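You operate a simulated robot arm through the tools that you are given. There is no shell and no other tool. Be economical: measure what you need, move in short steps, check, and stop when the job is done.

Carry out the task below with a simulated robot arm. There is one attempt and no reset: what you move stays moved.

TASK
Check sample R 365 on the light box at HIGH: over two specks goes to scrap, else to pass.
Fine: switch the light off after; leave the dimmer on HIGH.

It is judged by the outcome, as a careful person would: the job done as asked, and still so three seconds after it is handed in. It fails if anything else is knocked over, pushed out of place, dropped, spilled or broken.

THE ROBOT
A 6-joint arm with a two-finger parallel gripper, fixed in place. Base frame: the origin is at the foot of the arm, x ahead of it, y to its left, z up; the work surface is at about z = 0.76. Lengths are in m, angles in degrees, forces in N, time in s.
With the tool pointing down near the work surface it reaches from about 0.24 to 0.64 m from the base axis. Its first joint turns from -66.0 to 66.0 degrees. Payload 2.7 kg.
Tool frame: the origin (TCP) lies between the finger pads and is the grasp point; the fingertips stand 0.023 m ahead of it; z points along the fingers, y is the line along which they close. The gripper opens to 0.094 m. The fingers are 0.038 m wide and 0.01 m thick; the gripper's body (0.054 by 0.096 m) begins 0.039 m behind the TCP.
Orientation is that of the tool frame in the base frame, as a unit quaternion [x, y, z, w]. With the fingers straight down and closing along the base's y, the tool's x points along the base's -x, its y along +y and its z along -z.

THE INTERFACE
- The arm moves only by the tool play_rows. Its argument "commands" is a list of rows, each a list of 3 entries, a list of its own where there are three numbers: the turn, a rotation vector about the tool's x, y, z in degrees, then the shift along the tool's x, y, z in cm, then the gripper command, from -1 (fully open) to 1 (shut), values between in proportion. In form: [[[ax, ay, az], [x, y, z], claw], ...]. A call has 1 to 12 rows; each row shifts and turns the commanded pose from where the row before left it, along the tool's axes as they then stand. A row lasts 0.2 s, in which the tool goes at most 0.05 m and 8.6 degrees; a call with a longer step from one row to the next is refused whole, and so is a gripper value outside its range. A pose out of reach is approached as far as the arm can. The call stops where the force on the tool passes 70 N (or 10 N more than at its start, if that is more) or the arm is blocked; 0.2 s more then pass. The fingers move at their own pace (about 0.045 m/s each) and stop on an object; they squeeze with about 24 N. The grip force told is the motor's: it shows also when the fingers shut on nothing. Time passes only in rows, and 0.2 s behind the last, so rows that do not move let the fingers close. It gives the time, the measured TCP pose, the force on the tool (base axes), the opening and the grip force at its end, in the units of the frame above (readings bear some noise).
- Cameras (640 x 400 px; columns grow to the right, rows downward): "scene" is fixed at [0.0747, -0.4265, 1.4205]; the picture's right is [0.80, -0.60, 0.00], its down [-0.25, -0.33, -0.91] and it looks along [0.55, 0.72, -0.42] (base axes); focal length 323 px, centre (320, 200). "wrist" rides on the gripper at [-0.039, 0, -0.044] in the tool frame; the picture's right is [0.00, -1.00, 0.00], its down [0.97, 0.00, -0.24] and it looks along [0.24, 0.00, 0.97] (tool axes); focal length 218 px, centre (320, 200).
- snapshot(camera): a new picture of that camera. No time passes.
- probe_pixels(camera, pixels): for up to 12 pixels [column, row] of the newest picture of that camera ("zoom" is the newest enlarged one), the place [x, y, z] in the base frame of the surface seen there, good to about 0.002 m. No time passes.
- inspect(camera, box): a new picture of the part [left, top, right, bottom] of that camera's present view, enlarged. No time passes.
- hand_in(): hands the job in; it is judged then, once.

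Work in short steps. Measure before you move; look again where a grasp or a placing could have gone wrong, and mend it. You have 80 turns and 38 pictures in all, the two below and enlarged ones among them. Open the gripper and draw the arm clear of the work before you hand the job in, unless the task says otherwise; then end with one line.

The tools are called as a command line: name --argument value ..., lists and objects as JSON in quotes. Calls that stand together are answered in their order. play_rows: Moves the arm, as the interface text tells. Its arguments: {"type":"object","properties":{"commands":{"type":"array","items":{"type":"array"}}},"required":["commands"]} The other tools are called the same way: snapshot (camera) takes a picture; probe_pixels (camera, pixels) gives the place of the surface under pixels of a picture; inspect (camera, box) takes an enlarged picture of a part of a camera's view; hand_in () hands the job in.

At the start:

```text
clock: 0.0
tcp_pos: [0.3051, 0.2012, 1.134]
orientation: [0.0, 1.0, 0.001, 0.0]
wrist_force: [0.8, 0.1, -0.3]
gripper_width: 0.0939
grip_force: 0.1
```

scene: 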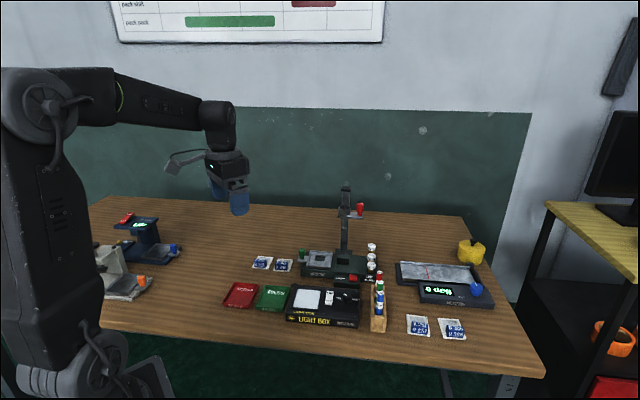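
wrist: 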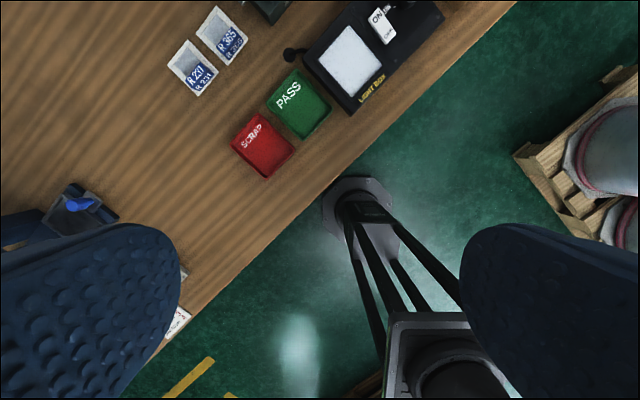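

I'll look closely at the light box, the trays and the sample bags.

inspect --camera "scene" --box '[215, 235, 395, 347]'

inspect --camera "wrist" --box '[150, 0, 470, 200]'

inspect --camera "scene" --box '[370, 230, 530, 350]'

```text
3.56 times, centred on (305, 291) of scene
```

zoom: 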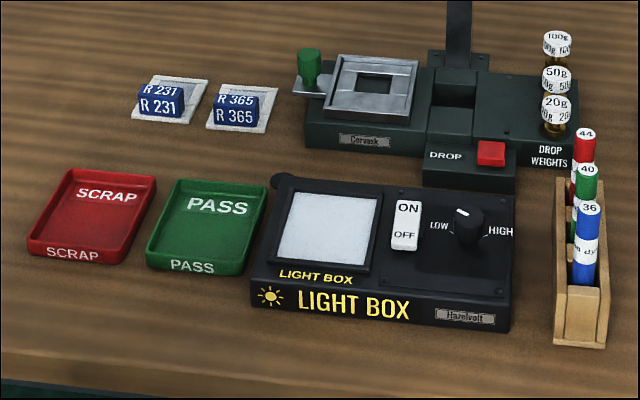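

```text
2.00 times, centred on (310, 100) of wrist
```

zoom: 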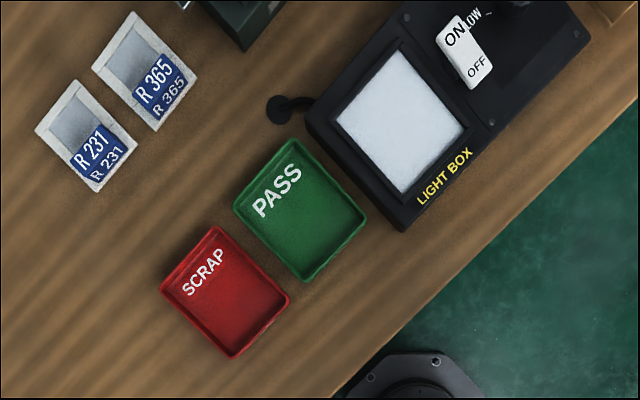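

```text
3.33 times, centred on (450, 290) of scene
```

zoom: 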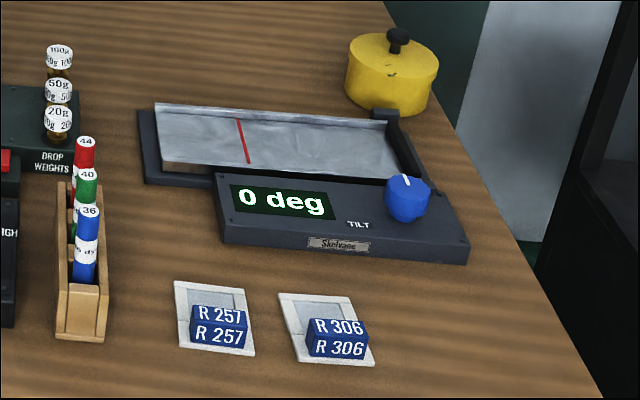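

The sample R 365 sits left of centre, with a blue block as handle. I re-zoom on this region to probe it.

inspect --camera "scene" --box '[215, 235, 395, 347]'

probe_pixels --camera "zoom" --pixels '[[217, 94], [255, 98], [212, 124], [251, 127], [206, 126], [262, 132], [279, 92], [217, 82], [245, 92], [184, 92], [144, 88], [180, 115]]'

probe_pixels --camera "zoom" --pixels '[[293, 186], [375, 196], [278, 262], [362, 272], [328, 230], [409, 205], [404, 245], [408, 228], [463, 212], [468, 240], [280, 182], [500, 290]]'

probe_pixels --camera "zoom" --pixels '[[180, 183], [266, 188], [147, 266], [240, 274], [208, 232], [70, 172], [155, 179], [30, 248], [122, 260], [90, 220], [590, 210], [425, 178]]'

```text
3.56 times, centred on (305, 291) of scene
```

zoom: 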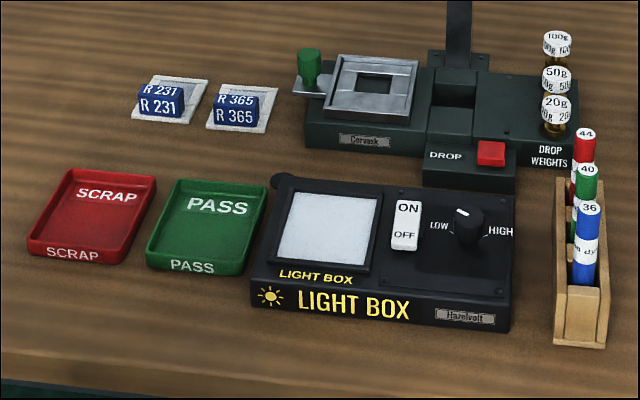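

```text
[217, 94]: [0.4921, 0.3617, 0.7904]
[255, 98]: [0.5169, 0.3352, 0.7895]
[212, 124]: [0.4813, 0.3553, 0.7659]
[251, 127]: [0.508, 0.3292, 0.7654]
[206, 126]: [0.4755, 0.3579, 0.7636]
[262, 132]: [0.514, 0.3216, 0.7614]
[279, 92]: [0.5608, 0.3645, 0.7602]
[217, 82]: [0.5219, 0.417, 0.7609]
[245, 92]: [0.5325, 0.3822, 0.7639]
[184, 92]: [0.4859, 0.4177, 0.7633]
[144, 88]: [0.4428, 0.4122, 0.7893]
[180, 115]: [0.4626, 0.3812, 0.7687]
```

```text
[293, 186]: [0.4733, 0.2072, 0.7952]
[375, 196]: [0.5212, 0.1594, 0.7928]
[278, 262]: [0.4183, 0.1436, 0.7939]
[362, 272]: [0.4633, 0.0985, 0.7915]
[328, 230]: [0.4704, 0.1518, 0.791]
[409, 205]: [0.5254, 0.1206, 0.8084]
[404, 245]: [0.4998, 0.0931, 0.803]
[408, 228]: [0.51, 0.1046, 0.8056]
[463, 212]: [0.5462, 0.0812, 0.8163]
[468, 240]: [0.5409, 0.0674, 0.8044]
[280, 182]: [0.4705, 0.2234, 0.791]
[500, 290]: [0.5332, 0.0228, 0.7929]
```

```text
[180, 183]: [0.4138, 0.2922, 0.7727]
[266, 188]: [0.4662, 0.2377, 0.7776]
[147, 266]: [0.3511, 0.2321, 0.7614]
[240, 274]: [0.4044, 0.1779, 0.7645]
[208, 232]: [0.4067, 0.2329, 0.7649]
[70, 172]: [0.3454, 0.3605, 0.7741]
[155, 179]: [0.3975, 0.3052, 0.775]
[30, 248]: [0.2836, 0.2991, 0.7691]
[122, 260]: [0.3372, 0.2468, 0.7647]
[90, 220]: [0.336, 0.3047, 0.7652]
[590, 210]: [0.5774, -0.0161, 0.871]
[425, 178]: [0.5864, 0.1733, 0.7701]
```

The light box, trays and sample share axes turned about 45° (u≈(0.69,-0.72), v≈(0.72,0.69)). I turn the tool to match and move above the light box to look at the switch and dimmer.

play_rows --commands '[[[0, 0, -7.4], [0, 0, 0], -1], [[0, 0, -7.4], [0, 0, 0], -1], [[0, 0, -7.4], [0, 0, 0], -1], [[0, 0, -7.4], [0, 0, 0], -1], [[0, 0, -7.4], [0, 0, 0], -1], [[0, 0, -7.4], [0, 0, 0], -1], [[0, 0, 0], [-2, -4, 2], -1], [[0, 0, 0], [-2, -4, 2], -1], [[0, 0, 0], [-2, -4, 2], -1], [[0, 0, 0], [-2, -4, 2], -1], [[0, 0, 0], [0, -2, 3], -1]]'

snapshot --camera "wrist"

```text
clock: 2.4
tcp_pos: [0.4882, 0.1268, 1.0223]
orientation: [-0.377, 0.926, 0.001, 0.0]
wrist_force: [0.2, -0.1, 0.0]
gripper_width: 0.094
grip_force: 0.1
```

```text
31 pictures are left
```

wrist: 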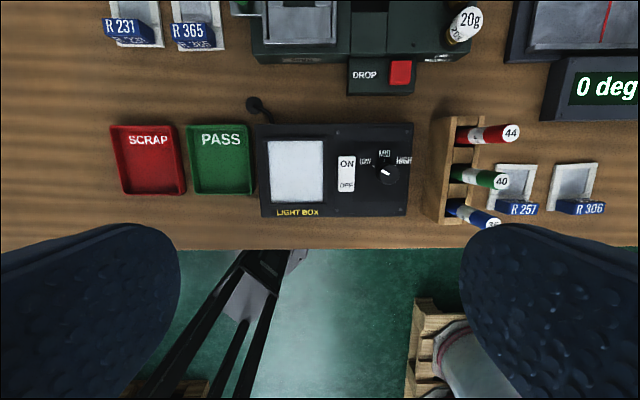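

inspect --camera "wrist" --box '[240, 110, 432, 230]'

probe_pixels --camera "zoom" --pixels '[[90, 110], [282, 100], [98, 308], [285, 295], [352, 180], [352, 250], [485, 208], [485, 165], [60, 50], [575, 50], [62, 352], [550, 345]]'

probe_pixels --camera "wrist" --pixels '[[175, 28], [210, 28], [172, 42], [208, 44], [176, 50], [223, 48], [218, 3], [450, 120], [160, 30]]'

```text
3.33 times, centred on (336, 170) of wrist
```

zoom: 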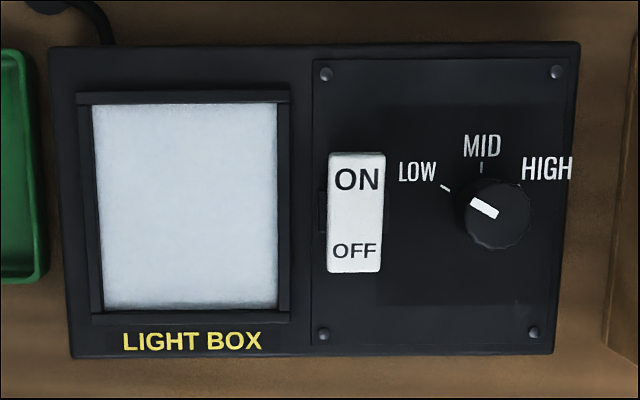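

```text
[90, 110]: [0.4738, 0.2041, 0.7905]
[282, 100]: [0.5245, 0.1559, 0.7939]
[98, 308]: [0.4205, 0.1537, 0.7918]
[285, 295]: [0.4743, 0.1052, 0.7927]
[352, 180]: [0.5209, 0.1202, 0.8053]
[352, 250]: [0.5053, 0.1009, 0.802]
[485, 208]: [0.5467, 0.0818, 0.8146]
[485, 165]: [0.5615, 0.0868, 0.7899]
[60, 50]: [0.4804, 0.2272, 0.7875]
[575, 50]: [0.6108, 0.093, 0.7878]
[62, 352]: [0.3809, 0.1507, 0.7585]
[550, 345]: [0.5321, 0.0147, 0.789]
```

```text
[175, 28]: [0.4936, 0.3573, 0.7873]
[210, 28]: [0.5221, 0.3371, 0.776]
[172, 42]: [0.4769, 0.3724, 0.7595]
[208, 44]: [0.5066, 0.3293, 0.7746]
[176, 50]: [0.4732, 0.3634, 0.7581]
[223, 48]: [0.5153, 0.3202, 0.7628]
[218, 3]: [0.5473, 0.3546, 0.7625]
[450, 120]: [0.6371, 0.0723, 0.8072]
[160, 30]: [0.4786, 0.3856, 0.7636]
```

The switch is OFF-side down and the dimmer points to LOW. The knob centre is about (0.547, 0.074) with its top at z≈0.815, and HIGH lies about 100° clockwise. I move above the knob, narrow the fingers and check.

play_rows --commands '[[[0, 0, 0], [-0.57, -4, 2], 0.1], [[0, 0, 0], [0, -3.89, 2], 0.1], [[0, 0, 0], [0, 0, 4], 0.1], [[0, 0, 0], [0, 0, 4], 0.1], [[0, 0, -8], [0, 0, 0], 0.1], [[0, 0, -8], [0, 0, 0], 0.1], [[0, 0, -8], [0, 0, 0], 0.1], [[0, 0, -8], [0, 0, 0], 0.1], [[0, 0, -8], [0, 0, 0], 0.1], [[0, 0, -8], [0, 0, 0], 0.1]]'

snapshot --camera "wrist"

```text
clock: 4.6
tcp_pos: [0.5478, 0.077, 0.9024]
orientation: [0.724, -0.69, -0.001, 0.0]
wrist_force: [0.5, -0.6, 0.0]
gripper_width: 0.0424
grip_force: 0.0
```

```text
29 pictures are left
```

wrist: 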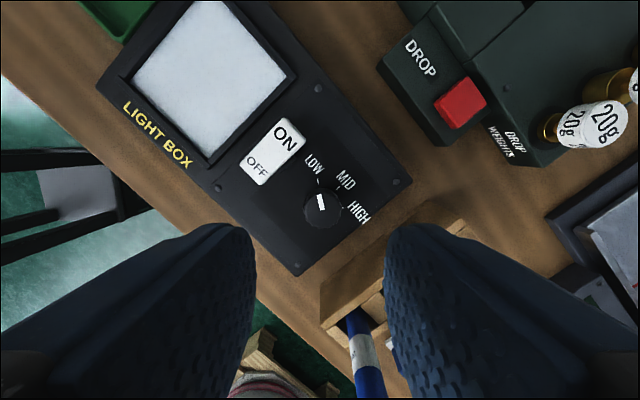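

The knob is near (322,207) in this view. I probe its rim and the ticks.

inspect --camera "wrist" --box '[272, 160, 368, 240]'

probe_pixels --camera "wrist" --pixels '[[310, 198], [333, 200], [312, 212], [334, 212], [322, 195], [322, 215], [322, 222], [321, 203], [318, 181], [339, 187], [349, 206]]'

```text
5.00 times, centred on (320, 200) of wrist
```

zoom: 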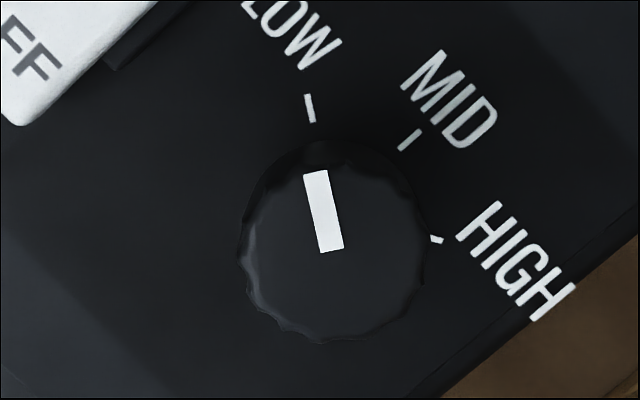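

```text
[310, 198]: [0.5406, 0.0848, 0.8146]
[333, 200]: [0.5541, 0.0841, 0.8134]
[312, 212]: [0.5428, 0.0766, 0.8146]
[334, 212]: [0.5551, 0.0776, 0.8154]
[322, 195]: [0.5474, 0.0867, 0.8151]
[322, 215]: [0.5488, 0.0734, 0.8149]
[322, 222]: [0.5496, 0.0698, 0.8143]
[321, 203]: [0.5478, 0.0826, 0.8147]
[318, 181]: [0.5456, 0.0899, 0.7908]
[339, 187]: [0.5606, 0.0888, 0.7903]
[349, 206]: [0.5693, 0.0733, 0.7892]
```

TCP (0.5478, 0.077) sits over the knob centre. I descend so the tips reach z≈0.798 and close.

play_rows --commands '[[[0, 0, 0], [0, 0, 3], 0.1], [[0, 0, 0], [0, 0, 3], 0.1], [[0, 0, 0], [0, 0, 2.1], 0.1], [[0, 0, 0], [0, 0, 0], 0.1], [[0, 0, 0], [0, 0, 0], 1], [[0, 0, 0], [0, 0, 0], 1], [[0, 0, 0], [0, 0, 0], 1]]'

```text
clock: 6.2
tcp_pos: [0.5491, 0.0765, 0.8227]
orientation: [0.722, -0.692, 0.002, -0.002]
wrist_force: [19.4, 0.7, -9.1]
gripper_width: 0.0233
grip_force: 44.6
```

The grip holds at 23 mm; the side force says the knob sits about 1 mm further +x, so I shift there and turn clockwise.

play_rows --commands '[[[0, 0, 0], [0, -0.13, 0], 1], [[0, 0, 6], [0, 0, 0], 1], [[0, 0, 6], [0, 0, 0], 1], [[0, 0, 6], [0, 0, 0], 1], [[0, 0, 6], [0, 0, 0], 1], [[0, 0, 6], [0, 0, 0], 1], [[0, 0, 6], [0, 0, 0], 1], [[0, 0, 6], [0, 0, 0], 1], [[0, 0, 6], [0, 0, 0], 1]]'

inspect --camera "scene" --box '[270, 250, 390, 325]'

```text
clock: 8.2
tcp_pos: [0.5488, 0.0763, 0.823]
orientation: [-0.377, 0.926, 0.0, 0.0]
wrist_force: [18.1, 1.9, 1.7]
gripper_width: 0.0236
grip_force: 44.5
```

```text
5.33 times, centred on (330, 288) of scene
```

zoom: 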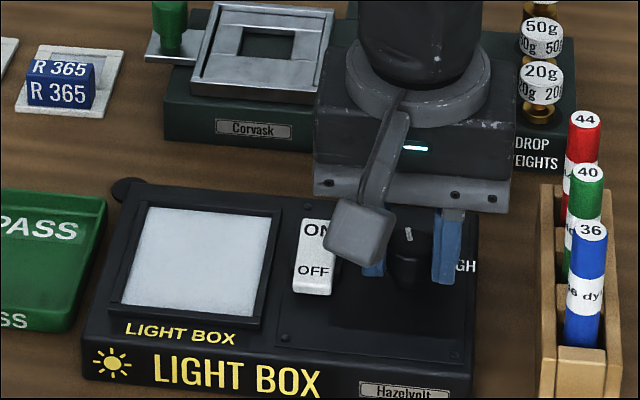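

The pointer turned to about MID. I continue another 50°.

play_rows --commands '[[[0, 0, 6], [0, 0, 0], 1], [[0, 0, 6], [0, 0, 0], 1], [[0, 0, 6], [0, 0, 0], 1], [[0, 0, 6], [0, 0, 0], 1], [[0, 0, 6], [0, 0, 0], 1], [[0, 0, 6], [0, 0, 0], 1], [[0, 0, 6], [0, 0, 0], 1], [[0, 0, 6], [0, 0, 0], 1], [[0, 0, 4], [0, 0, 0], 1]]'

inspect --camera "scene" --box '[270, 250, 390, 325]'

```text
clock: 10.2
tcp_pos: [0.551, 0.0758, 0.8212]
orientation: [0.068, 0.998, -0.001, 0.001]
wrist_force: [15.4, -9.5, 6.0]
gripper_width: 0.0233
grip_force: 45.0
```

```text
5.33 times, centred on (330, 288) of scene
```

zoom: 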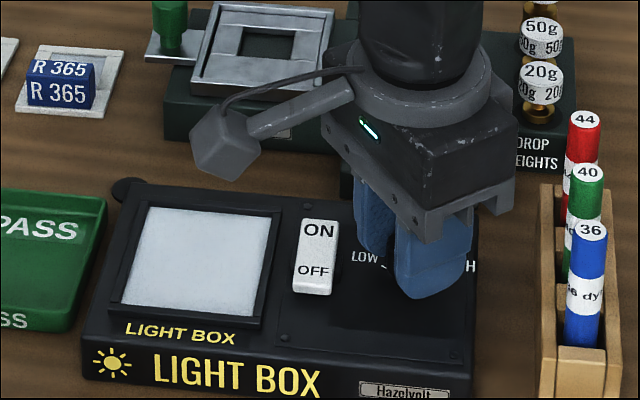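

Knob is now hidden; I open, rise, and look from the wrist camera.

play_rows --commands '[[[0, 0, 0], [0, 0, 0], 0.1], [[0, 0, 0], [0, 0, 0], 0.1], [[0, 0, 0], [0, 0, -3], 0.1], [[0, 0, 0], [0, 0, -4], 0.1], [[0, 0, 0], [0, 0, -1], 0.1]]'

inspect --camera "wrist" --box '[240, 130, 400, 230]'

```text
clock: 11.4
tcp_pos: [0.5488, 0.0766, 0.9017]
orientation: [0.066, 0.998, 0.0, 0.0]
wrist_force: [0.0, -1.1, 0.1]
gripper_width: 0.0422
grip_force: 0.0
```

```text
4.00 times, centred on (320, 180) of wrist
```

zoom: 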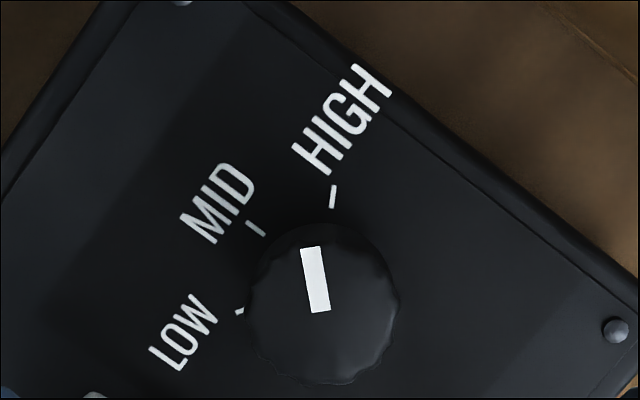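

The pointer sits about 17° short of the HIGH tick. I regrip here and turn another 18°.

play_rows --commands '[[[0, 0, 0], [0, 0, 3], 0.1], [[0, 0, 0], [0, 0, 3], 0.1], [[0, 0, 0], [0, 0, 2.1], 0.1], [[0, 0, 0], [0, 0, 0], 1], [[0, 0, 0], [0, 0, 0], 1], [[0, 0, 0], [0, 0, 0], 1], [[0, 0, 6], [0, 0, 0], 1], [[0, 0, 6], [0, 0, 0], 1], [[0, 0, 6], [0, 0, 0], 1], [[0, 0, 0], [0, 0, 0], 1]]'

play_rows --commands '[[[0, 0, 0], [0, 0, 0], 0.1], [[0, 0, 0], [0, 0, 0], 0.1], [[0, 0, 0], [0, 0, -3], 0.1], [[0, 0, 0], [0, 0, -4], 0.1], [[0, 0, 0], [0, 0, -1], 0.1]]'

inspect --camera "wrist" --box '[240, 130, 400, 230]'

```text
clock: 13.6
tcp_pos: [0.5498, 0.0761, 0.8182]
orientation: [0.223, 0.975, 0.001, -0.001]
wrist_force: [9.3, -7.9, -11.2]
gripper_width: 0.0234
grip_force: 44.8
```

```text
clock: 14.8
tcp_pos: [0.5477, 0.077, 0.9002]
orientation: [0.221, 0.975, -0.001, 0.0]
wrist_force: [-1.0, -0.5, 0.8]
gripper_width: 0.0421
grip_force: 0.1
```

```text
4.00 times, centred on (320, 180) of wrist
```

zoom: 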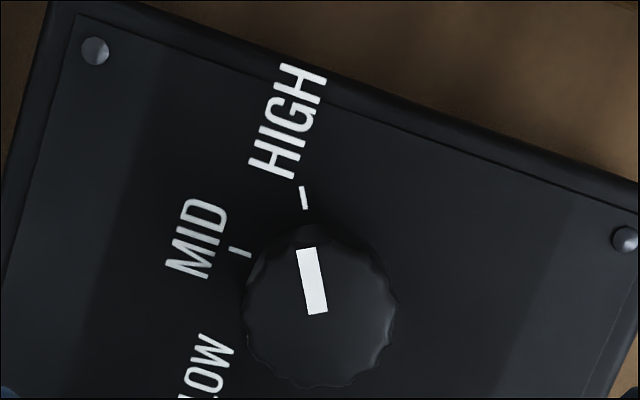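

The dimmer is now on the HIGH tick. Next I shut the fingers, turn them across the rocker and hover above its ON end near (0.5225, 0.122).

play_rows --commands '[[[0, 0, 6.7], [0, 0, 0], 1], [[0, 0, 6.7], [0, 0, 0], 1], [[0, 0, 6.7], [0, 0, 0], 1], [[0, 0, 0], [2.5, 0.65, 0], 1], [[0, 0, 0], [2.5, 0.7, 0], 1], [[0, 0, 0], [0, 0, 3], 1], [[0, 0, 0], [0, 0, 2], 1], [[0, 0, 0], [0, 0, 0], 1]]'

inspect --camera "scene" --box '[270, 250, 390, 325]'

```text
clock: 16.6
tcp_pos: [0.5235, 0.1215, 0.8509]
orientation: [0.388, 0.922, -0.001, 0.0]
wrist_force: [0.3, 0.7, 0.1]
gripper_width: 0.0
grip_force: 23.9
```

```text
5.33 times, centred on (330, 288) of scene
```

zoom: 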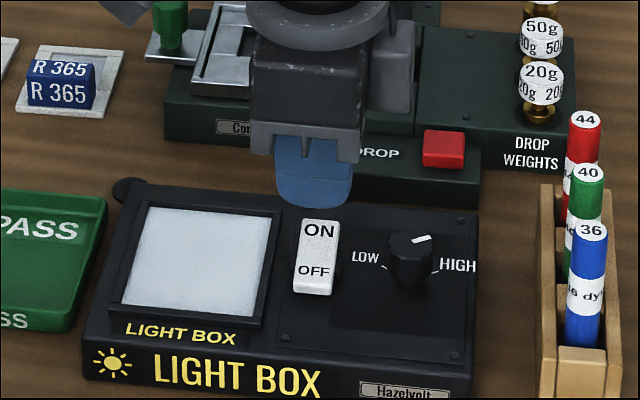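

Aligned over the ON end. I press down in small steps.

play_rows --commands '[[[0, 0, 0], [0, 0, 1], 1], [[0, 0, 0], [0, 0, 0.5], 1], [[0, 0, 0], [0, 0, 0.3], 1], [[0, 0, 0], [0, 0, 0.3], 1], [[0, 0, 0], [0, 0, 0.2], 1], [[0, 0, 0], [0, 0, 0], 1]]'

inspect --camera "scene" --box '[270, 250, 390, 325]'

```text
clock: 18.0
tcp_pos: [0.5237, 0.1229, 0.8276]
orientation: [0.389, 0.921, 0.0, 0.001]
wrist_force: [2.0, 2.5, 3.3]
gripper_width: 0.0003
grip_force: 24.6
```

```text
5.33 times, centred on (330, 288) of scene
```

zoom: 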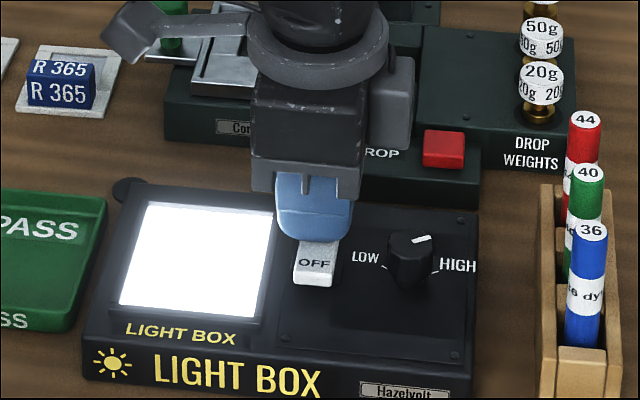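

The light is on at HIGH. I rise, turn the tool back to the aligned heading and go over the sample.

play_rows --commands '[[[0, 0, 0], [0, 0, -4], 1], [[0, 0, 0], [0, 0, -5], 1], [[0, 0, 0], [0, 0, -5], 0], [[0, 0, -8.6], [0, 0, 0], 0], [[0, 0, -8.6], [0, 0, 0], 0], [[0, 0, -8.6], [0, 0, 0], 0], [[0, 0, -8.6], [0, 0, 0], 0], [[0, 0, -8.6], [0, 0, 0], 0], [[0, 0, -8.6], [0, 0, 0], 0], [[0, 0, -8.6], [0, 0, 0], 0], [[0, 0, -8.6], [0, 0, 0], 0], [[0, 0, -8.6], [0, 0, 0], 0]]'

play_rows --commands '[[[0, 0, -8.6], [0, 0, 0], 0], [[0, 0, -4], [0, 0, 0], 0], [[0, 0, 0], [-2.5, 3.5, 0], 0], [[0, 0, 0], [-2.5, 3.5, 0], 0], [[0, 0, 0], [-2.5, 3.5, 0], 0], [[0, 0, 0], [-2.5, 3.5, 0], 0], [[0, 0, 0], [-2.5, 3.2, 0], 0], [[0, 0, 0], [0, 0, 3], -1]]'

inspect --camera "wrist" --box '[200, 120, 440, 270]'

```text
clock: 20.6
tcp_pos: [0.5237, 0.1216, 0.9678]
orientation: [-0.275, 0.961, 0.0, 0.001]
wrist_force: [0.2, -0.3, 0.5]
gripper_width: 0.0474
grip_force: 0.1
```

```text
clock: 22.4
tcp_pos: [0.4939, 0.3317, 0.9367]
orientation: [-0.377, 0.926, 0.0, 0.0]
wrist_force: [0.7, 1.0, -0.7]
gripper_width: 0.0818
grip_force: 0.0
```

```text
2.67 times, centred on (320, 195) of wrist
```

zoom: 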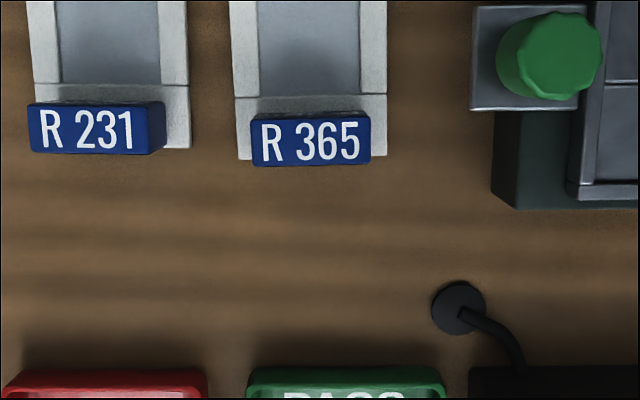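

The block top spans zoom (250,117)–(370,165). I probe it exactly.

probe_pixels --camera "zoom" --pixels '[[254, 122], [366, 119], [255, 160], [367, 157], [310, 140], [240, 110], [240, 155], [382, 150], [245, 20], [375, 20], [305, 60], [160, 130]]'

snapshot --camera "wrist"

```text
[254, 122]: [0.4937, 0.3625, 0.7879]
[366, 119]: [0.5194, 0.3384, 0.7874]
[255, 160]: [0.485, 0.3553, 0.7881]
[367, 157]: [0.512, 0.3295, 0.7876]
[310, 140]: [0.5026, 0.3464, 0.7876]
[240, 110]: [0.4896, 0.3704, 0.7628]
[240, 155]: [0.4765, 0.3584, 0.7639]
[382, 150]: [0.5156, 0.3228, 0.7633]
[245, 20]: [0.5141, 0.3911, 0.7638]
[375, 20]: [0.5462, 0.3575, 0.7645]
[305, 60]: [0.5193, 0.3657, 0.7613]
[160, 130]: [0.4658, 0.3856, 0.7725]
```

```text
20 pictures are left
```

wrist: 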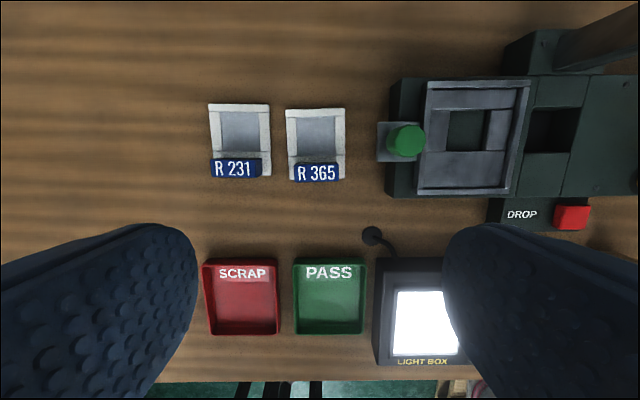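

Block centre (0.5026, 0.3464), top 0.788, frame top 0.764. I descend with a 60 mm opening, TCP 6 mm behind the block centre, and grip at z 0.791.

play_rows --commands '[[[0, 0, 0], [-2.25, 0.45, 2], -0.28], [[0, 0, 0], [0, 0, 4], -0.28], [[0, 0, 0], [0, 0, 4], -0.28], [[0, 0, 0], [0, 0, 2.5], -0.28], [[0, 0, 0], [0, 0, 2], -0.28], [[0, 0, 0], [0, 0, 0], -0.28]]'

inspect --camera "scene" --box '[230, 230, 326, 290]'

```text
clock: 23.8
tcp_pos: [0.5057, 0.3506, 0.7927]
orientation: [-0.377, 0.926, 0.001, 0.001]
wrist_force: [0.4, -0.6, 0.0]
gripper_width: 0.0604
grip_force: 0.0
```

```text
6.67 times, centred on (278, 260) of scene
```

zoom: 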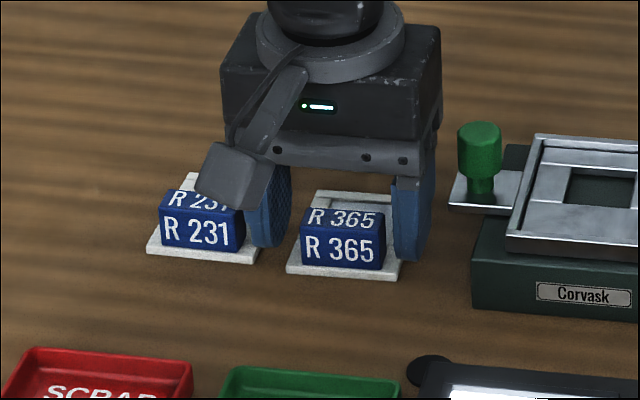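

Fingers straddle the R 365 block without touching its neighbour. I close and lift slightly.

play_rows --commands '[[[0, 0, 0], [0, 0, 0], 1], [[0, 0, 0], [0, 0, 0], 1], [[0, 0, 0], [0, 0, 0], 1], [[0, 0, 0], [0, 0, -1], 1], [[0, 0, 0], [0, 0, -3], 1], [[0, 0, 0], [0, 0, -4], 1]]'

inspect --camera "scene" --box '[215, 215, 375, 315]'

```text
clock: 25.2
tcp_pos: [0.5059, 0.3511, 0.8718]
orientation: [-0.377, 0.926, 0.0, -0.001]
wrist_force: [0.4, -0.8, -0.1]
gripper_width: 0.0003
grip_force: 23.9
```

```text
4.00 times, centred on (295, 265) of scene
```

zoom: 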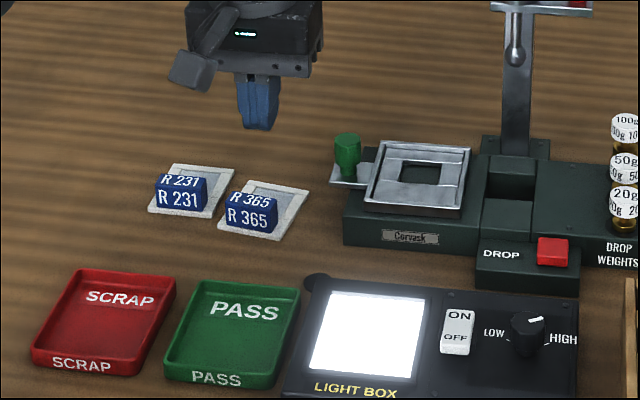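

The grip slipped off: the sample turned slightly and stayed put. I raise and re-measure it.

play_rows --commands '[[[0, 0, 0], [2, 0, -3], -0.28], [[0, 0, 0], [0, 0, -3], -0.28]]'

inspect --camera "wrist" --box '[240, 90, 400, 190]'

```text
clock: 25.8
tcp_pos: [0.4918, 0.3359, 0.9323]
orientation: [-0.377, 0.926, 0.0, 0.0]
wrist_force: [0.5, -0.5, -0.6]
gripper_width: 0.0507
grip_force: 0.1
```

```text
4.00 times, centred on (320, 140) of wrist
```

zoom: 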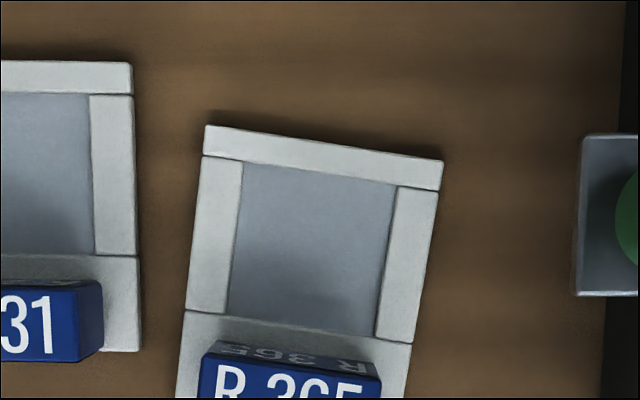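

inspect --camera "wrist" --box '[240, 120, 400, 220]'

probe_pixels --camera "zoom" --pixels '[[206, 255], [375, 270], [205, 285], [372, 297], [290, 280], [220, 228], [360, 245], [180, 280], [400, 295], [207, 10], [440, 45], [290, 230]]'

```text
4.00 times, centred on (320, 170) of wrist
```

zoom: 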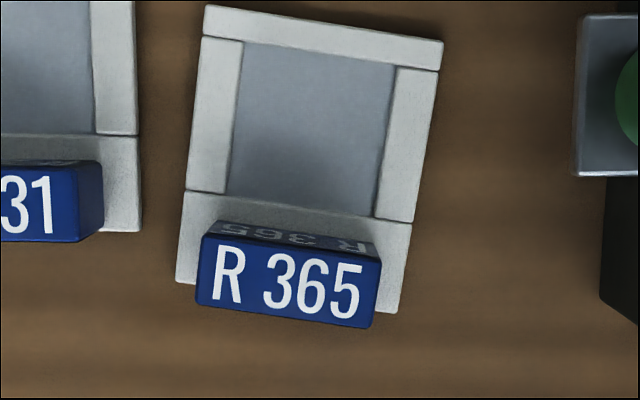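

```text
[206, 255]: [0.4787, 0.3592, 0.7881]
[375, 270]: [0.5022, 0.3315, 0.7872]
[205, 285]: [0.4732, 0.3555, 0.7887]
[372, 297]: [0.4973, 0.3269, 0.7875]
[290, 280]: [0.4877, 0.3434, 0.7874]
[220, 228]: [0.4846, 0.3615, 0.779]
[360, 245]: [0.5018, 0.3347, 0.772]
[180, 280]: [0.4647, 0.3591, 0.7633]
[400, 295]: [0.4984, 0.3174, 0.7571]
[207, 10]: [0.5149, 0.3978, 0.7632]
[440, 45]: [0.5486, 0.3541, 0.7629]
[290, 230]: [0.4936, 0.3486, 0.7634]
```

The slip likely came from gripping off-centre. I'll now grip across the block's thin side with pads square to it, so I turn by 98.7° and centre on (0.487, 0.343).

play_rows --commands '[[[0, 0, 8.225], [0, 0, 0], 0.1], [[0, 0, 8.225], [0, 0, 0], 0.1], [[0, 0, 8.225], [0, 0, 0], 0.1], [[0, 0, 8.225], [0, 0, 0], 0.1], [[0, 0, 8.225], [0, 0, 0], 0.1], [[0, 0, 8.225], [0, 0, 0], 0.1], [[0, 0, 8.225], [0, 0, 0], 0.1], [[0, 0, 8.225], [0, 0, 0], 0.1], [[0, 0, 8.225], [0, 0, 0], 0.1], [[0, 0, 8.225], [0, 0, 0], 0.1], [[0, 0, 8.225], [0, 0, 0], 0.1], [[0, 0, 8.225], [0.86, 0.02, 0], 0.1]]'

play_rows --commands '[[[0, 0, 0], [0, 0, 4], 0.1], [[0, 0, 0], [0, 0, 2], 0.1], [[0, 0, 0], [0, 0, 0], 0.1]]'

snapshot --camera "wrist"

```text
clock: 28.4
tcp_pos: [0.4857, 0.3434, 0.932]
orientation: [0.458, 0.889, 0.001, 0.0]
wrist_force: [0.9, 0.3, 0.0]
gripper_width: 0.0424
grip_force: 0.0
```

```text
clock: 29.2
tcp_pos: [0.4853, 0.3436, 0.8722]
orientation: [0.456, 0.89, 0.0, -0.001]
wrist_force: [0.4, 0.4, -0.6]
gripper_width: 0.0422
grip_force: 0.1
```

```text
15 pictures are left
```

wrist: 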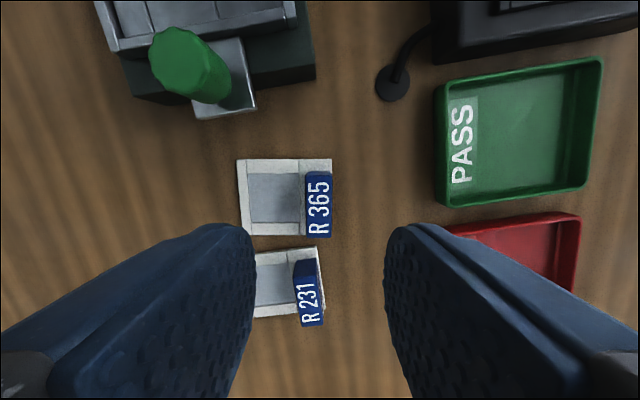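

The block centre shows at (318,204) versus an expected (320,211), so I shift 4 mm along -x, descend and grip.

play_rows --commands '[[[0, 0, 0], [-0.4, 0.05, 3], 0.1], [[0, 0, 0], [0, 0, 3], 0.1], [[0, 0, 0], [0, 0, 2.3], 0.1], [[0, 0, 0], [0, 0, 0], 0.1], [[0, 0, 0], [0, 0, 0], 1], [[0, 0, 0], [0, 0, 0], 1], [[0, 0, 0], [0, 0, 0], 1]]'

inspect --camera "scene" --box '[230, 230, 326, 290]'

```text
clock: 30.8
tcp_pos: [0.4883, 0.34, 0.7892]
orientation: [0.457, 0.89, 0.0, 0.001]
wrist_force: [0.0, -0.2, -0.3]
gripper_width: 0.0153
grip_force: 24.6
```

```text
6.67 times, centred on (278, 260) of scene
```

zoom: 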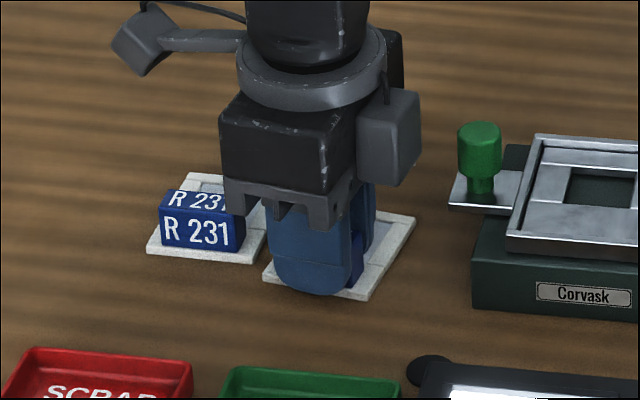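

Gripped at 15 mm, as wide as the block. I lift.

play_rows --commands '[[[0, 0, 0], [0, 0, 0], 1], [[0, 0, 0], [0, 0, -1], 1], [[0, 0, 0], [0, 0, -3], 1], [[0, 0, 0], [0, 0, -4], 1], [[0, 0, 0], [0, 0, 0], 1]]'

snapshot --camera "wrist"

```text
clock: 32.0
tcp_pos: [0.4898, 0.3403, 0.8705]
orientation: [0.456, 0.89, -0.001, -0.001]
wrist_force: [0.4, -0.4, -0.5]
gripper_width: 0.0153
grip_force: 23.7
```

```text
13 pictures are left
```

wrist: 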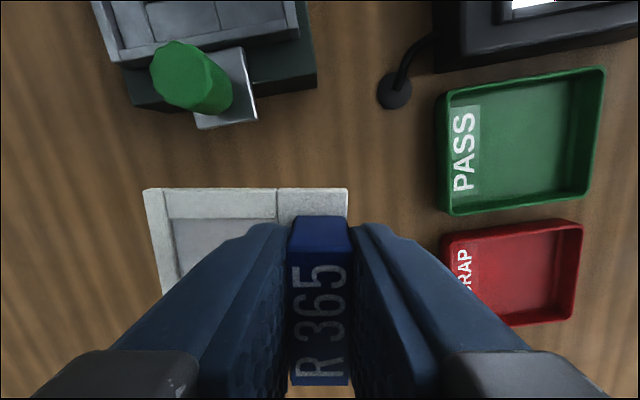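

The sample is held level. I turn 8.8° back to match the box and carry it over the pad, aiming its centre at the pad centre (0.473, 0.155).

play_rows --commands '[[[0, 0, -4.4], [0, 0, -0.5], 1], [[0, 0, -4.4], [0, 0, -0.5], 1], [[0, 0, 0], [-2.42, -3.3, 0], 1], [[0, 0, 0], [-2.42, -3.3, 0], 1], [[0, 0, 0], [-2.42, -3.3, 0], 1], [[0, 0, 0], [-2.42, -3.3, 0], 1], [[0, 0, 0], [-2.42, -3.3, 0], 1], [[0, 0, 0], [0, 0, 3], 1], [[0, 0, 0], [0, 0, 0], 1]]'

inspect --camera "scene" --box '[250, 250, 370, 325]'

snapshot --camera "wrist"

```text
clock: 34.0
tcp_pos: [0.4544, 0.1375, 0.851]
orientation: [0.387, 0.922, 0.0, 0.001]
wrist_force: [0.5, 0.4, -1.2]
gripper_width: 0.0152
grip_force: 23.4
```

```text
5.33 times, centred on (310, 288) of scene
```

zoom: 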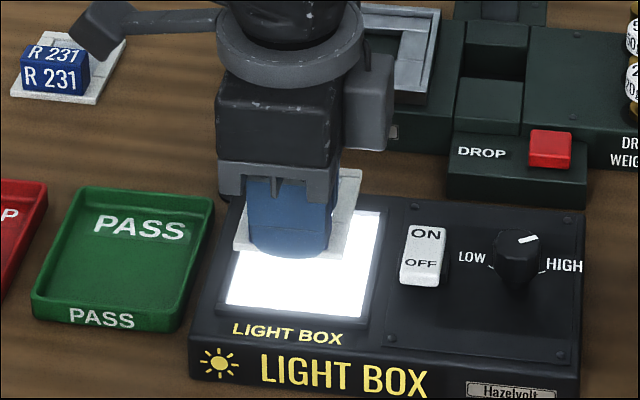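

```text
11 pictures are left
```

wrist: 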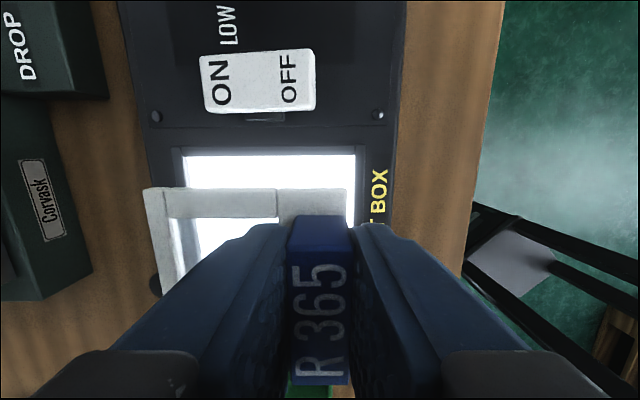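

I probe the held sample's corners and the pad edges to get the offset.

probe_pixels --camera "wrist" --pixels '[[149, 192], [344, 192], [190, 160], [352, 160], [176, 151], [364, 150], [150, 230], [270, 200], [188, 172], [352, 185]]'

```text
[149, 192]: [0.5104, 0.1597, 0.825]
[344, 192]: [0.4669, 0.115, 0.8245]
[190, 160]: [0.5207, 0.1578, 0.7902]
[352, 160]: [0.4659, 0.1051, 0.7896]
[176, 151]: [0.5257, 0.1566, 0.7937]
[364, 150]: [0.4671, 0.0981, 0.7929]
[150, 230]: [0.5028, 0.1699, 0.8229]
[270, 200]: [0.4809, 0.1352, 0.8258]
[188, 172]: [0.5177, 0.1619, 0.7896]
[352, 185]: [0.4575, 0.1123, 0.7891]
```

Sample edges lie 6–8 mm inside the pad all round. I lower about 30 mm, gently at the end.

play_rows --commands '[[[0, 0, 0], [0, 0, 1.5], 1], [[0, 0, 0], [0, 0, 1], 1], [[0, 0, 0], [0, 0, 0.2], 1], [[0, 0, 0], [0, 0, 0.1], 1], [[0, 0, 0], [0, 0, 0.1], 1], [[0, 0, 0], [0, 0, 0], 1]]'

```text
clock: 35.4
tcp_pos: [0.4557, 0.1382, 0.8197]
orientation: [0.386, 0.922, 0.0, 0.0]
wrist_force: [1.1, 0.2, -0.6]
gripper_width: 0.0152
grip_force: 23.7
```

No contact yet; a little lower.

play_rows --commands '[[[0, 0, 0], [0, 0, 0.1], 1], [[0, 0, 0], [0, 0, 0.1], 1], [[0, 0, 0], [0, 0, 0], 1]]'

```text
clock: 36.2
tcp_pos: [0.4554, 0.1369, 0.8196]
orientation: [0.386, 0.922, 0.0, 0.0]
wrist_force: [-2.0, -0.6, 4.4]
gripper_width: 0.0149
grip_force: 23.6
```

Contact (4 N upward, z no longer falling). I release to a 40 mm opening and rise, turning the camera for a view of the window.

play_rows --commands '[[[0, 0, 0], [0, 0, 0], 0.5], [[0, 0, 0], [0, 0, 0], 0.15], [[0, 0, 0], [0, 0, 0], 0.15], [[0, 0, 0], [0, 0, -3], 0.15], [[0, 0, 0], [0, 0, -4], 0.15], [[0, 0, 0], [0, 0, -2], 0.15], [[0, 0, 0], [0, 0, 0], 0.15]]'

snapshot --camera "wrist"

```text
clock: 37.8
tcp_pos: [0.4553, 0.1381, 0.9087]
orientation: [0.387, 0.922, 0.0, 0.0]
wrist_force: [-0.7, -0.3, 0.2]
gripper_width: 0.0401
grip_force: 0.0
```

```text
10 pictures are left
```

wrist: 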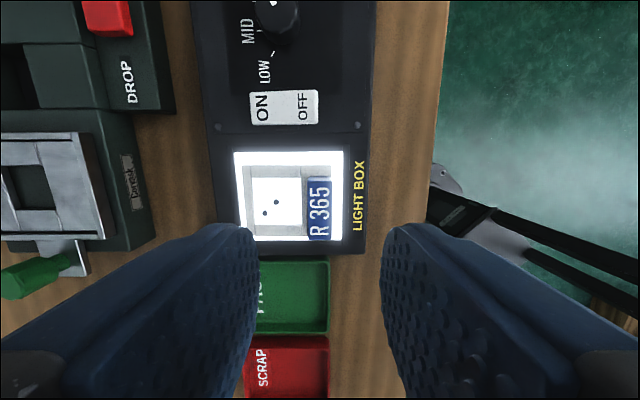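

inspect --camera "wrist" --box '[232, 150, 344, 246]'

inspect --camera "wrist" --box '[248, 172, 312, 242]'

```text
4.17 times, centred on (288, 198) of wrist
```

zoom: 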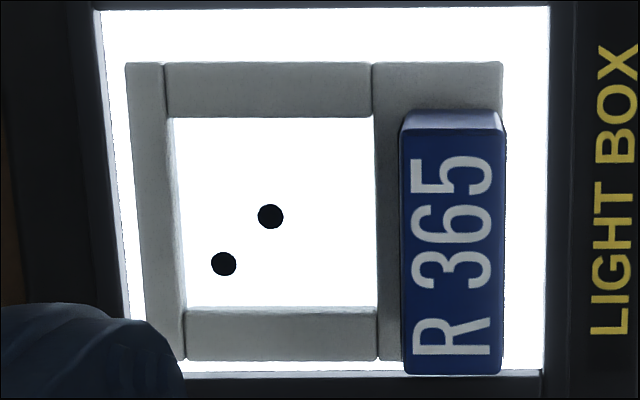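

```text
5.71 times, centred on (280, 207) of wrist
```

zoom: 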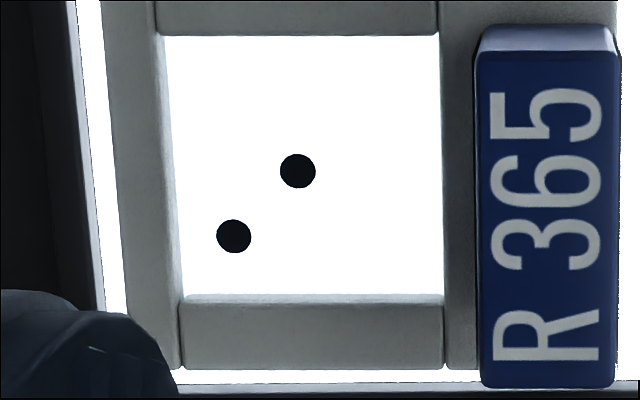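

Two specks, not over two → PASS. I go back down and regrip the block.

play_rows --commands '[[[0, 0, 0], [0, 0, 3], 0.15], [[0, 0, 0], [0, 0, 4], 0.15], [[0, 0, 0], [0, 0, 1.9], 0.15], [[0, 0, 0], [0, 0, 0], 0.15], [[0, 0, 0], [0, 0, 0], 1], [[0, 0, 0], [0, 0, 0], 1], [[0, 0, 0], [0, 0, 0], 1], [[0, 0, 0], [0, 0, -1], 1], [[0, 0, 0], [0, 0, -3], 1], [[0, 0, 0], [0, 0, -3], 1]]'

```text
clock: 40.0
tcp_pos: [0.4548, 0.1383, 0.89]
orientation: [0.388, 0.922, 0.0, 0.0]
wrist_force: [-0.8, 0.4, -0.4]
gripper_width: 0.0152
grip_force: 23.2
```

Held again (15 mm). I carry it over the PASS tray and lower partway.

play_rows --commands '[[[0, 0, 0], [3.3, 0.3, 0], 1], [[0, 0, 0], [3.3, 0.3, 0], 1], [[0, 0, 0], [3.16, 0.37, 0], 1], [[0, 0, 0], [0, 0, 3], 1], [[0, 0, 0], [0, 0, 2], 1], [[0, 0, 0], [0, 0, 0], 1]]'

snapshot --camera "wrist"

inspect --camera "scene" --box '[215, 250, 335, 325]'

```text
clock: 41.4
tcp_pos: [0.3946, 0.2156, 0.8395]
orientation: [0.387, 0.922, 0.0, 0.0]
wrist_force: [-0.7, 0.1, 0.0]
gripper_width: 0.0153
grip_force: 24.0
```

```text
7 pictures are left
```

wrist: 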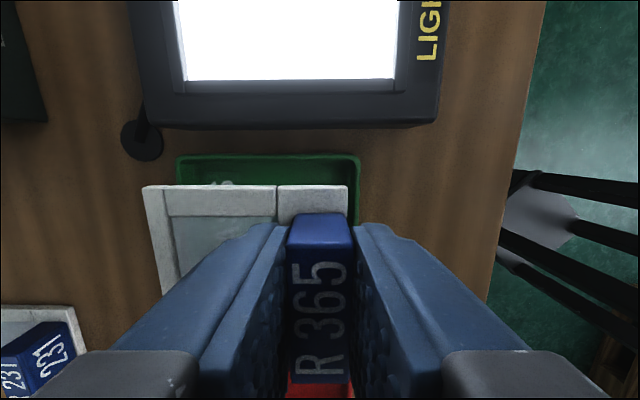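

```text
5.33 times, centred on (275, 288) of scene
```

zoom: 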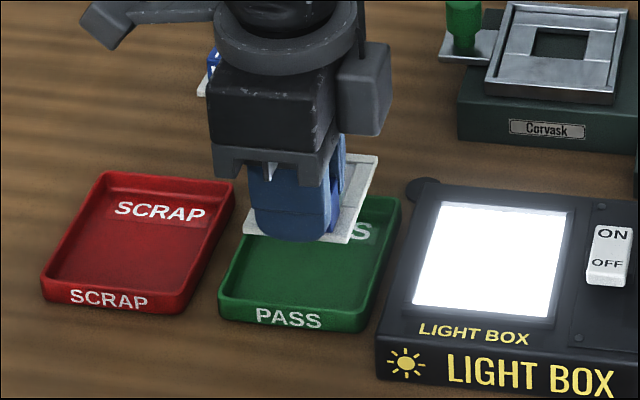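

probe_pixels --camera "wrist" --pixels '[[149, 190], [344, 190], [178, 158], [358, 156], [187, 168], [350, 168], [355, 190], [182, 180], [355, 210]]'

```text
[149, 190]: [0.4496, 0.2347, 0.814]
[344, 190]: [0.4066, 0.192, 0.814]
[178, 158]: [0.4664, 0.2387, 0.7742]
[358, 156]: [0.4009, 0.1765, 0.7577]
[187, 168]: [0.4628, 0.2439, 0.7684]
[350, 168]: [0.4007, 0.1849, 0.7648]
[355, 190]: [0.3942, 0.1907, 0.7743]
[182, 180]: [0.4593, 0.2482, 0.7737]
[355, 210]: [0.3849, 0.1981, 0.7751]
```

The sample sits within the tray; shifting 8 mm back keeps the front finger off the rim. Then I lower to the floor (TCP ≈0.794).

play_rows --commands '[[[0, 0, 0], [-0.15, 0.8, 0], 1], [[0, 0, 0], [0, 0, 2.5], 1], [[0, 0, 0], [0, 0, 1.5], 1], [[0, 0, 0], [0, 0, 0.3], 1], [[0, 0, 0], [0, 0, 0.1], 1], [[0, 0, 0], [0, 0, 0.1], 1], [[0, 0, 0], [0, 0, 0], 1]]'

```text
clock: 43.0
tcp_pos: [0.4011, 0.219, 0.7948]
orientation: [0.387, 0.922, 0.001, 0.0]
wrist_force: [-0.4, -0.4, 0.6]
gripper_width: 0.0153
grip_force: 23.6
```

play_rows --commands '[[[0, 0, 0], [0, 0, 0.1], 1], [[0, 0, 0], [0, 0, 0.1], 1], [[0, 0, 0], [0, 0, 0], 1]]'

```text
clock: 43.8
tcp_pos: [0.4009, 0.219, 0.7929]
orientation: [0.387, 0.922, 0.0, 0.0]
wrist_force: [-0.4, -0.8, 0.3]
gripper_width: 0.0152
grip_force: 24.2
```

play_rows --commands '[[[0, 0, 0], [0, 0, 0.1], 1], [[0, 0, 0], [0, 0, 0.05], 1], [[0, 0, 0], [0, 0, 0], 1]]'

```text
clock: 44.6
tcp_pos: [0.4008, 0.2203, 0.7921]
orientation: [0.387, 0.922, 0.001, 0.0]
wrist_force: [-4.0, -2.3, 17.3]
gripper_width: 0.0151
grip_force: 23.7
```

Contact with the tray floor. I ease up a hair, release with a small opening, and rise.

play_rows --commands '[[[0, 0, 0], [0, 0, -0.1], 1], [[0, 0, 0], [0, 0, 0], 0.5], [[0, 0, 0], [0, 0, 0], 0.5], [[0, 0, 0], [0, 0, -2], 0.5], [[0, 0, 0], [0, 0, -4], 0.5], [[0, 0, 0], [0, 0, -4], 0.5], [[0, 0, 0], [0, 0, 0], 0.5]]'

snapshot --camera "wrist"

```text
clock: 46.2
tcp_pos: [0.4019, 0.2199, 0.8927]
orientation: [0.387, 0.922, 0.0, 0.0]
wrist_force: [-0.4, 1.0, -0.3]
gripper_width: 0.0236
grip_force: 0.1
```

```text
5 pictures are left
```

wrist: 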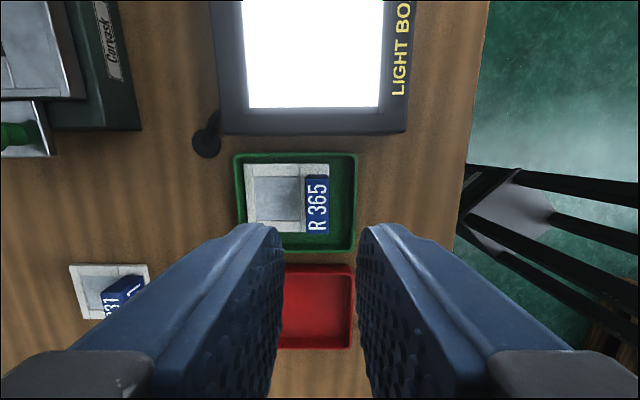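

The sample lies flat in PASS. Now I shut the fingers and go over the rocker's OFF end, about (0.5035, 0.0995).

play_rows --commands '[[[0, 0, 0], [0, 0, 0], 1], [[0, 0, 0], [-4, -0.3, 0], 1], [[0, 0, 0], [-4, -0.3, 0], 1], [[0, 0, 0], [-4, -0.3, 0], 1], [[0, 0, 0], [-3.7, -0.26, 0], 1], [[0, 0, 0], [0, 0, 2], 1], [[0, 0, 0], [0, 0, 2.2], 1], [[0, 0, 0], [0, 0, 0], 1]]'

inspect --camera "scene" --box '[270, 250, 390, 325]'

```text
clock: 48.0
tcp_pos: [0.5019, 0.0996, 0.8502]
orientation: [0.386, 0.922, 0.0, 0.0]
wrist_force: [0.0, -0.1, -0.6]
gripper_width: 0.0005
grip_force: 24.4
```

```text
5.33 times, centred on (330, 288) of scene
```

zoom: 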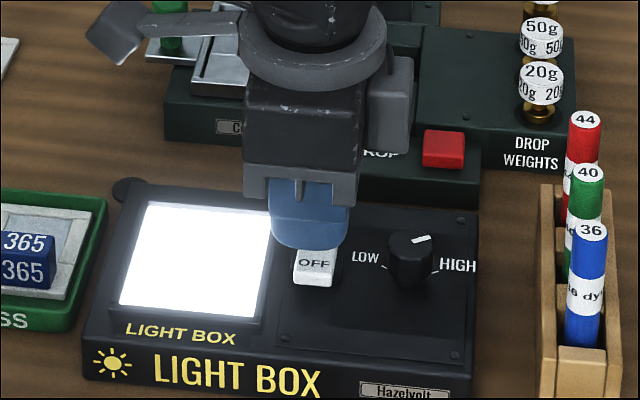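

Positioned above the OFF end; I press in small steps.

play_rows --commands '[[[0, 0, 0], [0, 0, 1], 1], [[0, 0, 0], [0, 0, 0.5], 1], [[0, 0, 0], [0, 0, 0.3], 1], [[0, 0, 0], [0, 0, 0.3], 1], [[0, 0, 0], [0, 0, 0.2], 1], [[0, 0, 0], [0, 0, 0], 1], [[0, 0, 0], [0, 0, -3], 1], [[0, 0, 0], [0, 0, -5], 1], [[0, 0, 0], [2, 0, -5], 1], [[0, 0, 0], [4, 0, -2], 0]]'

inspect --camera "scene" --box '[230, 240, 390, 340]'

```text
refused: row 9 steps farther than a row can; nothing moved
```

```text
4.00 times, centred on (310, 290) of scene
```

zoom: 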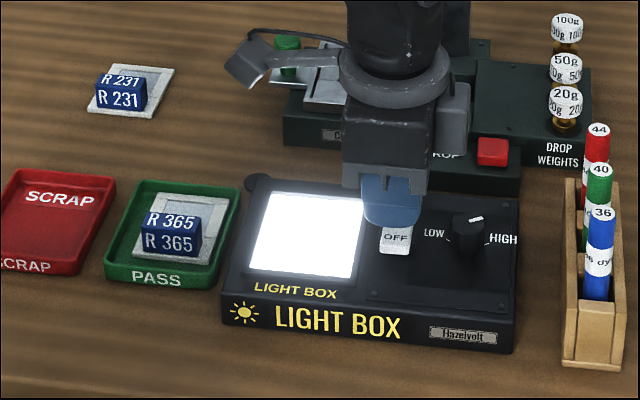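

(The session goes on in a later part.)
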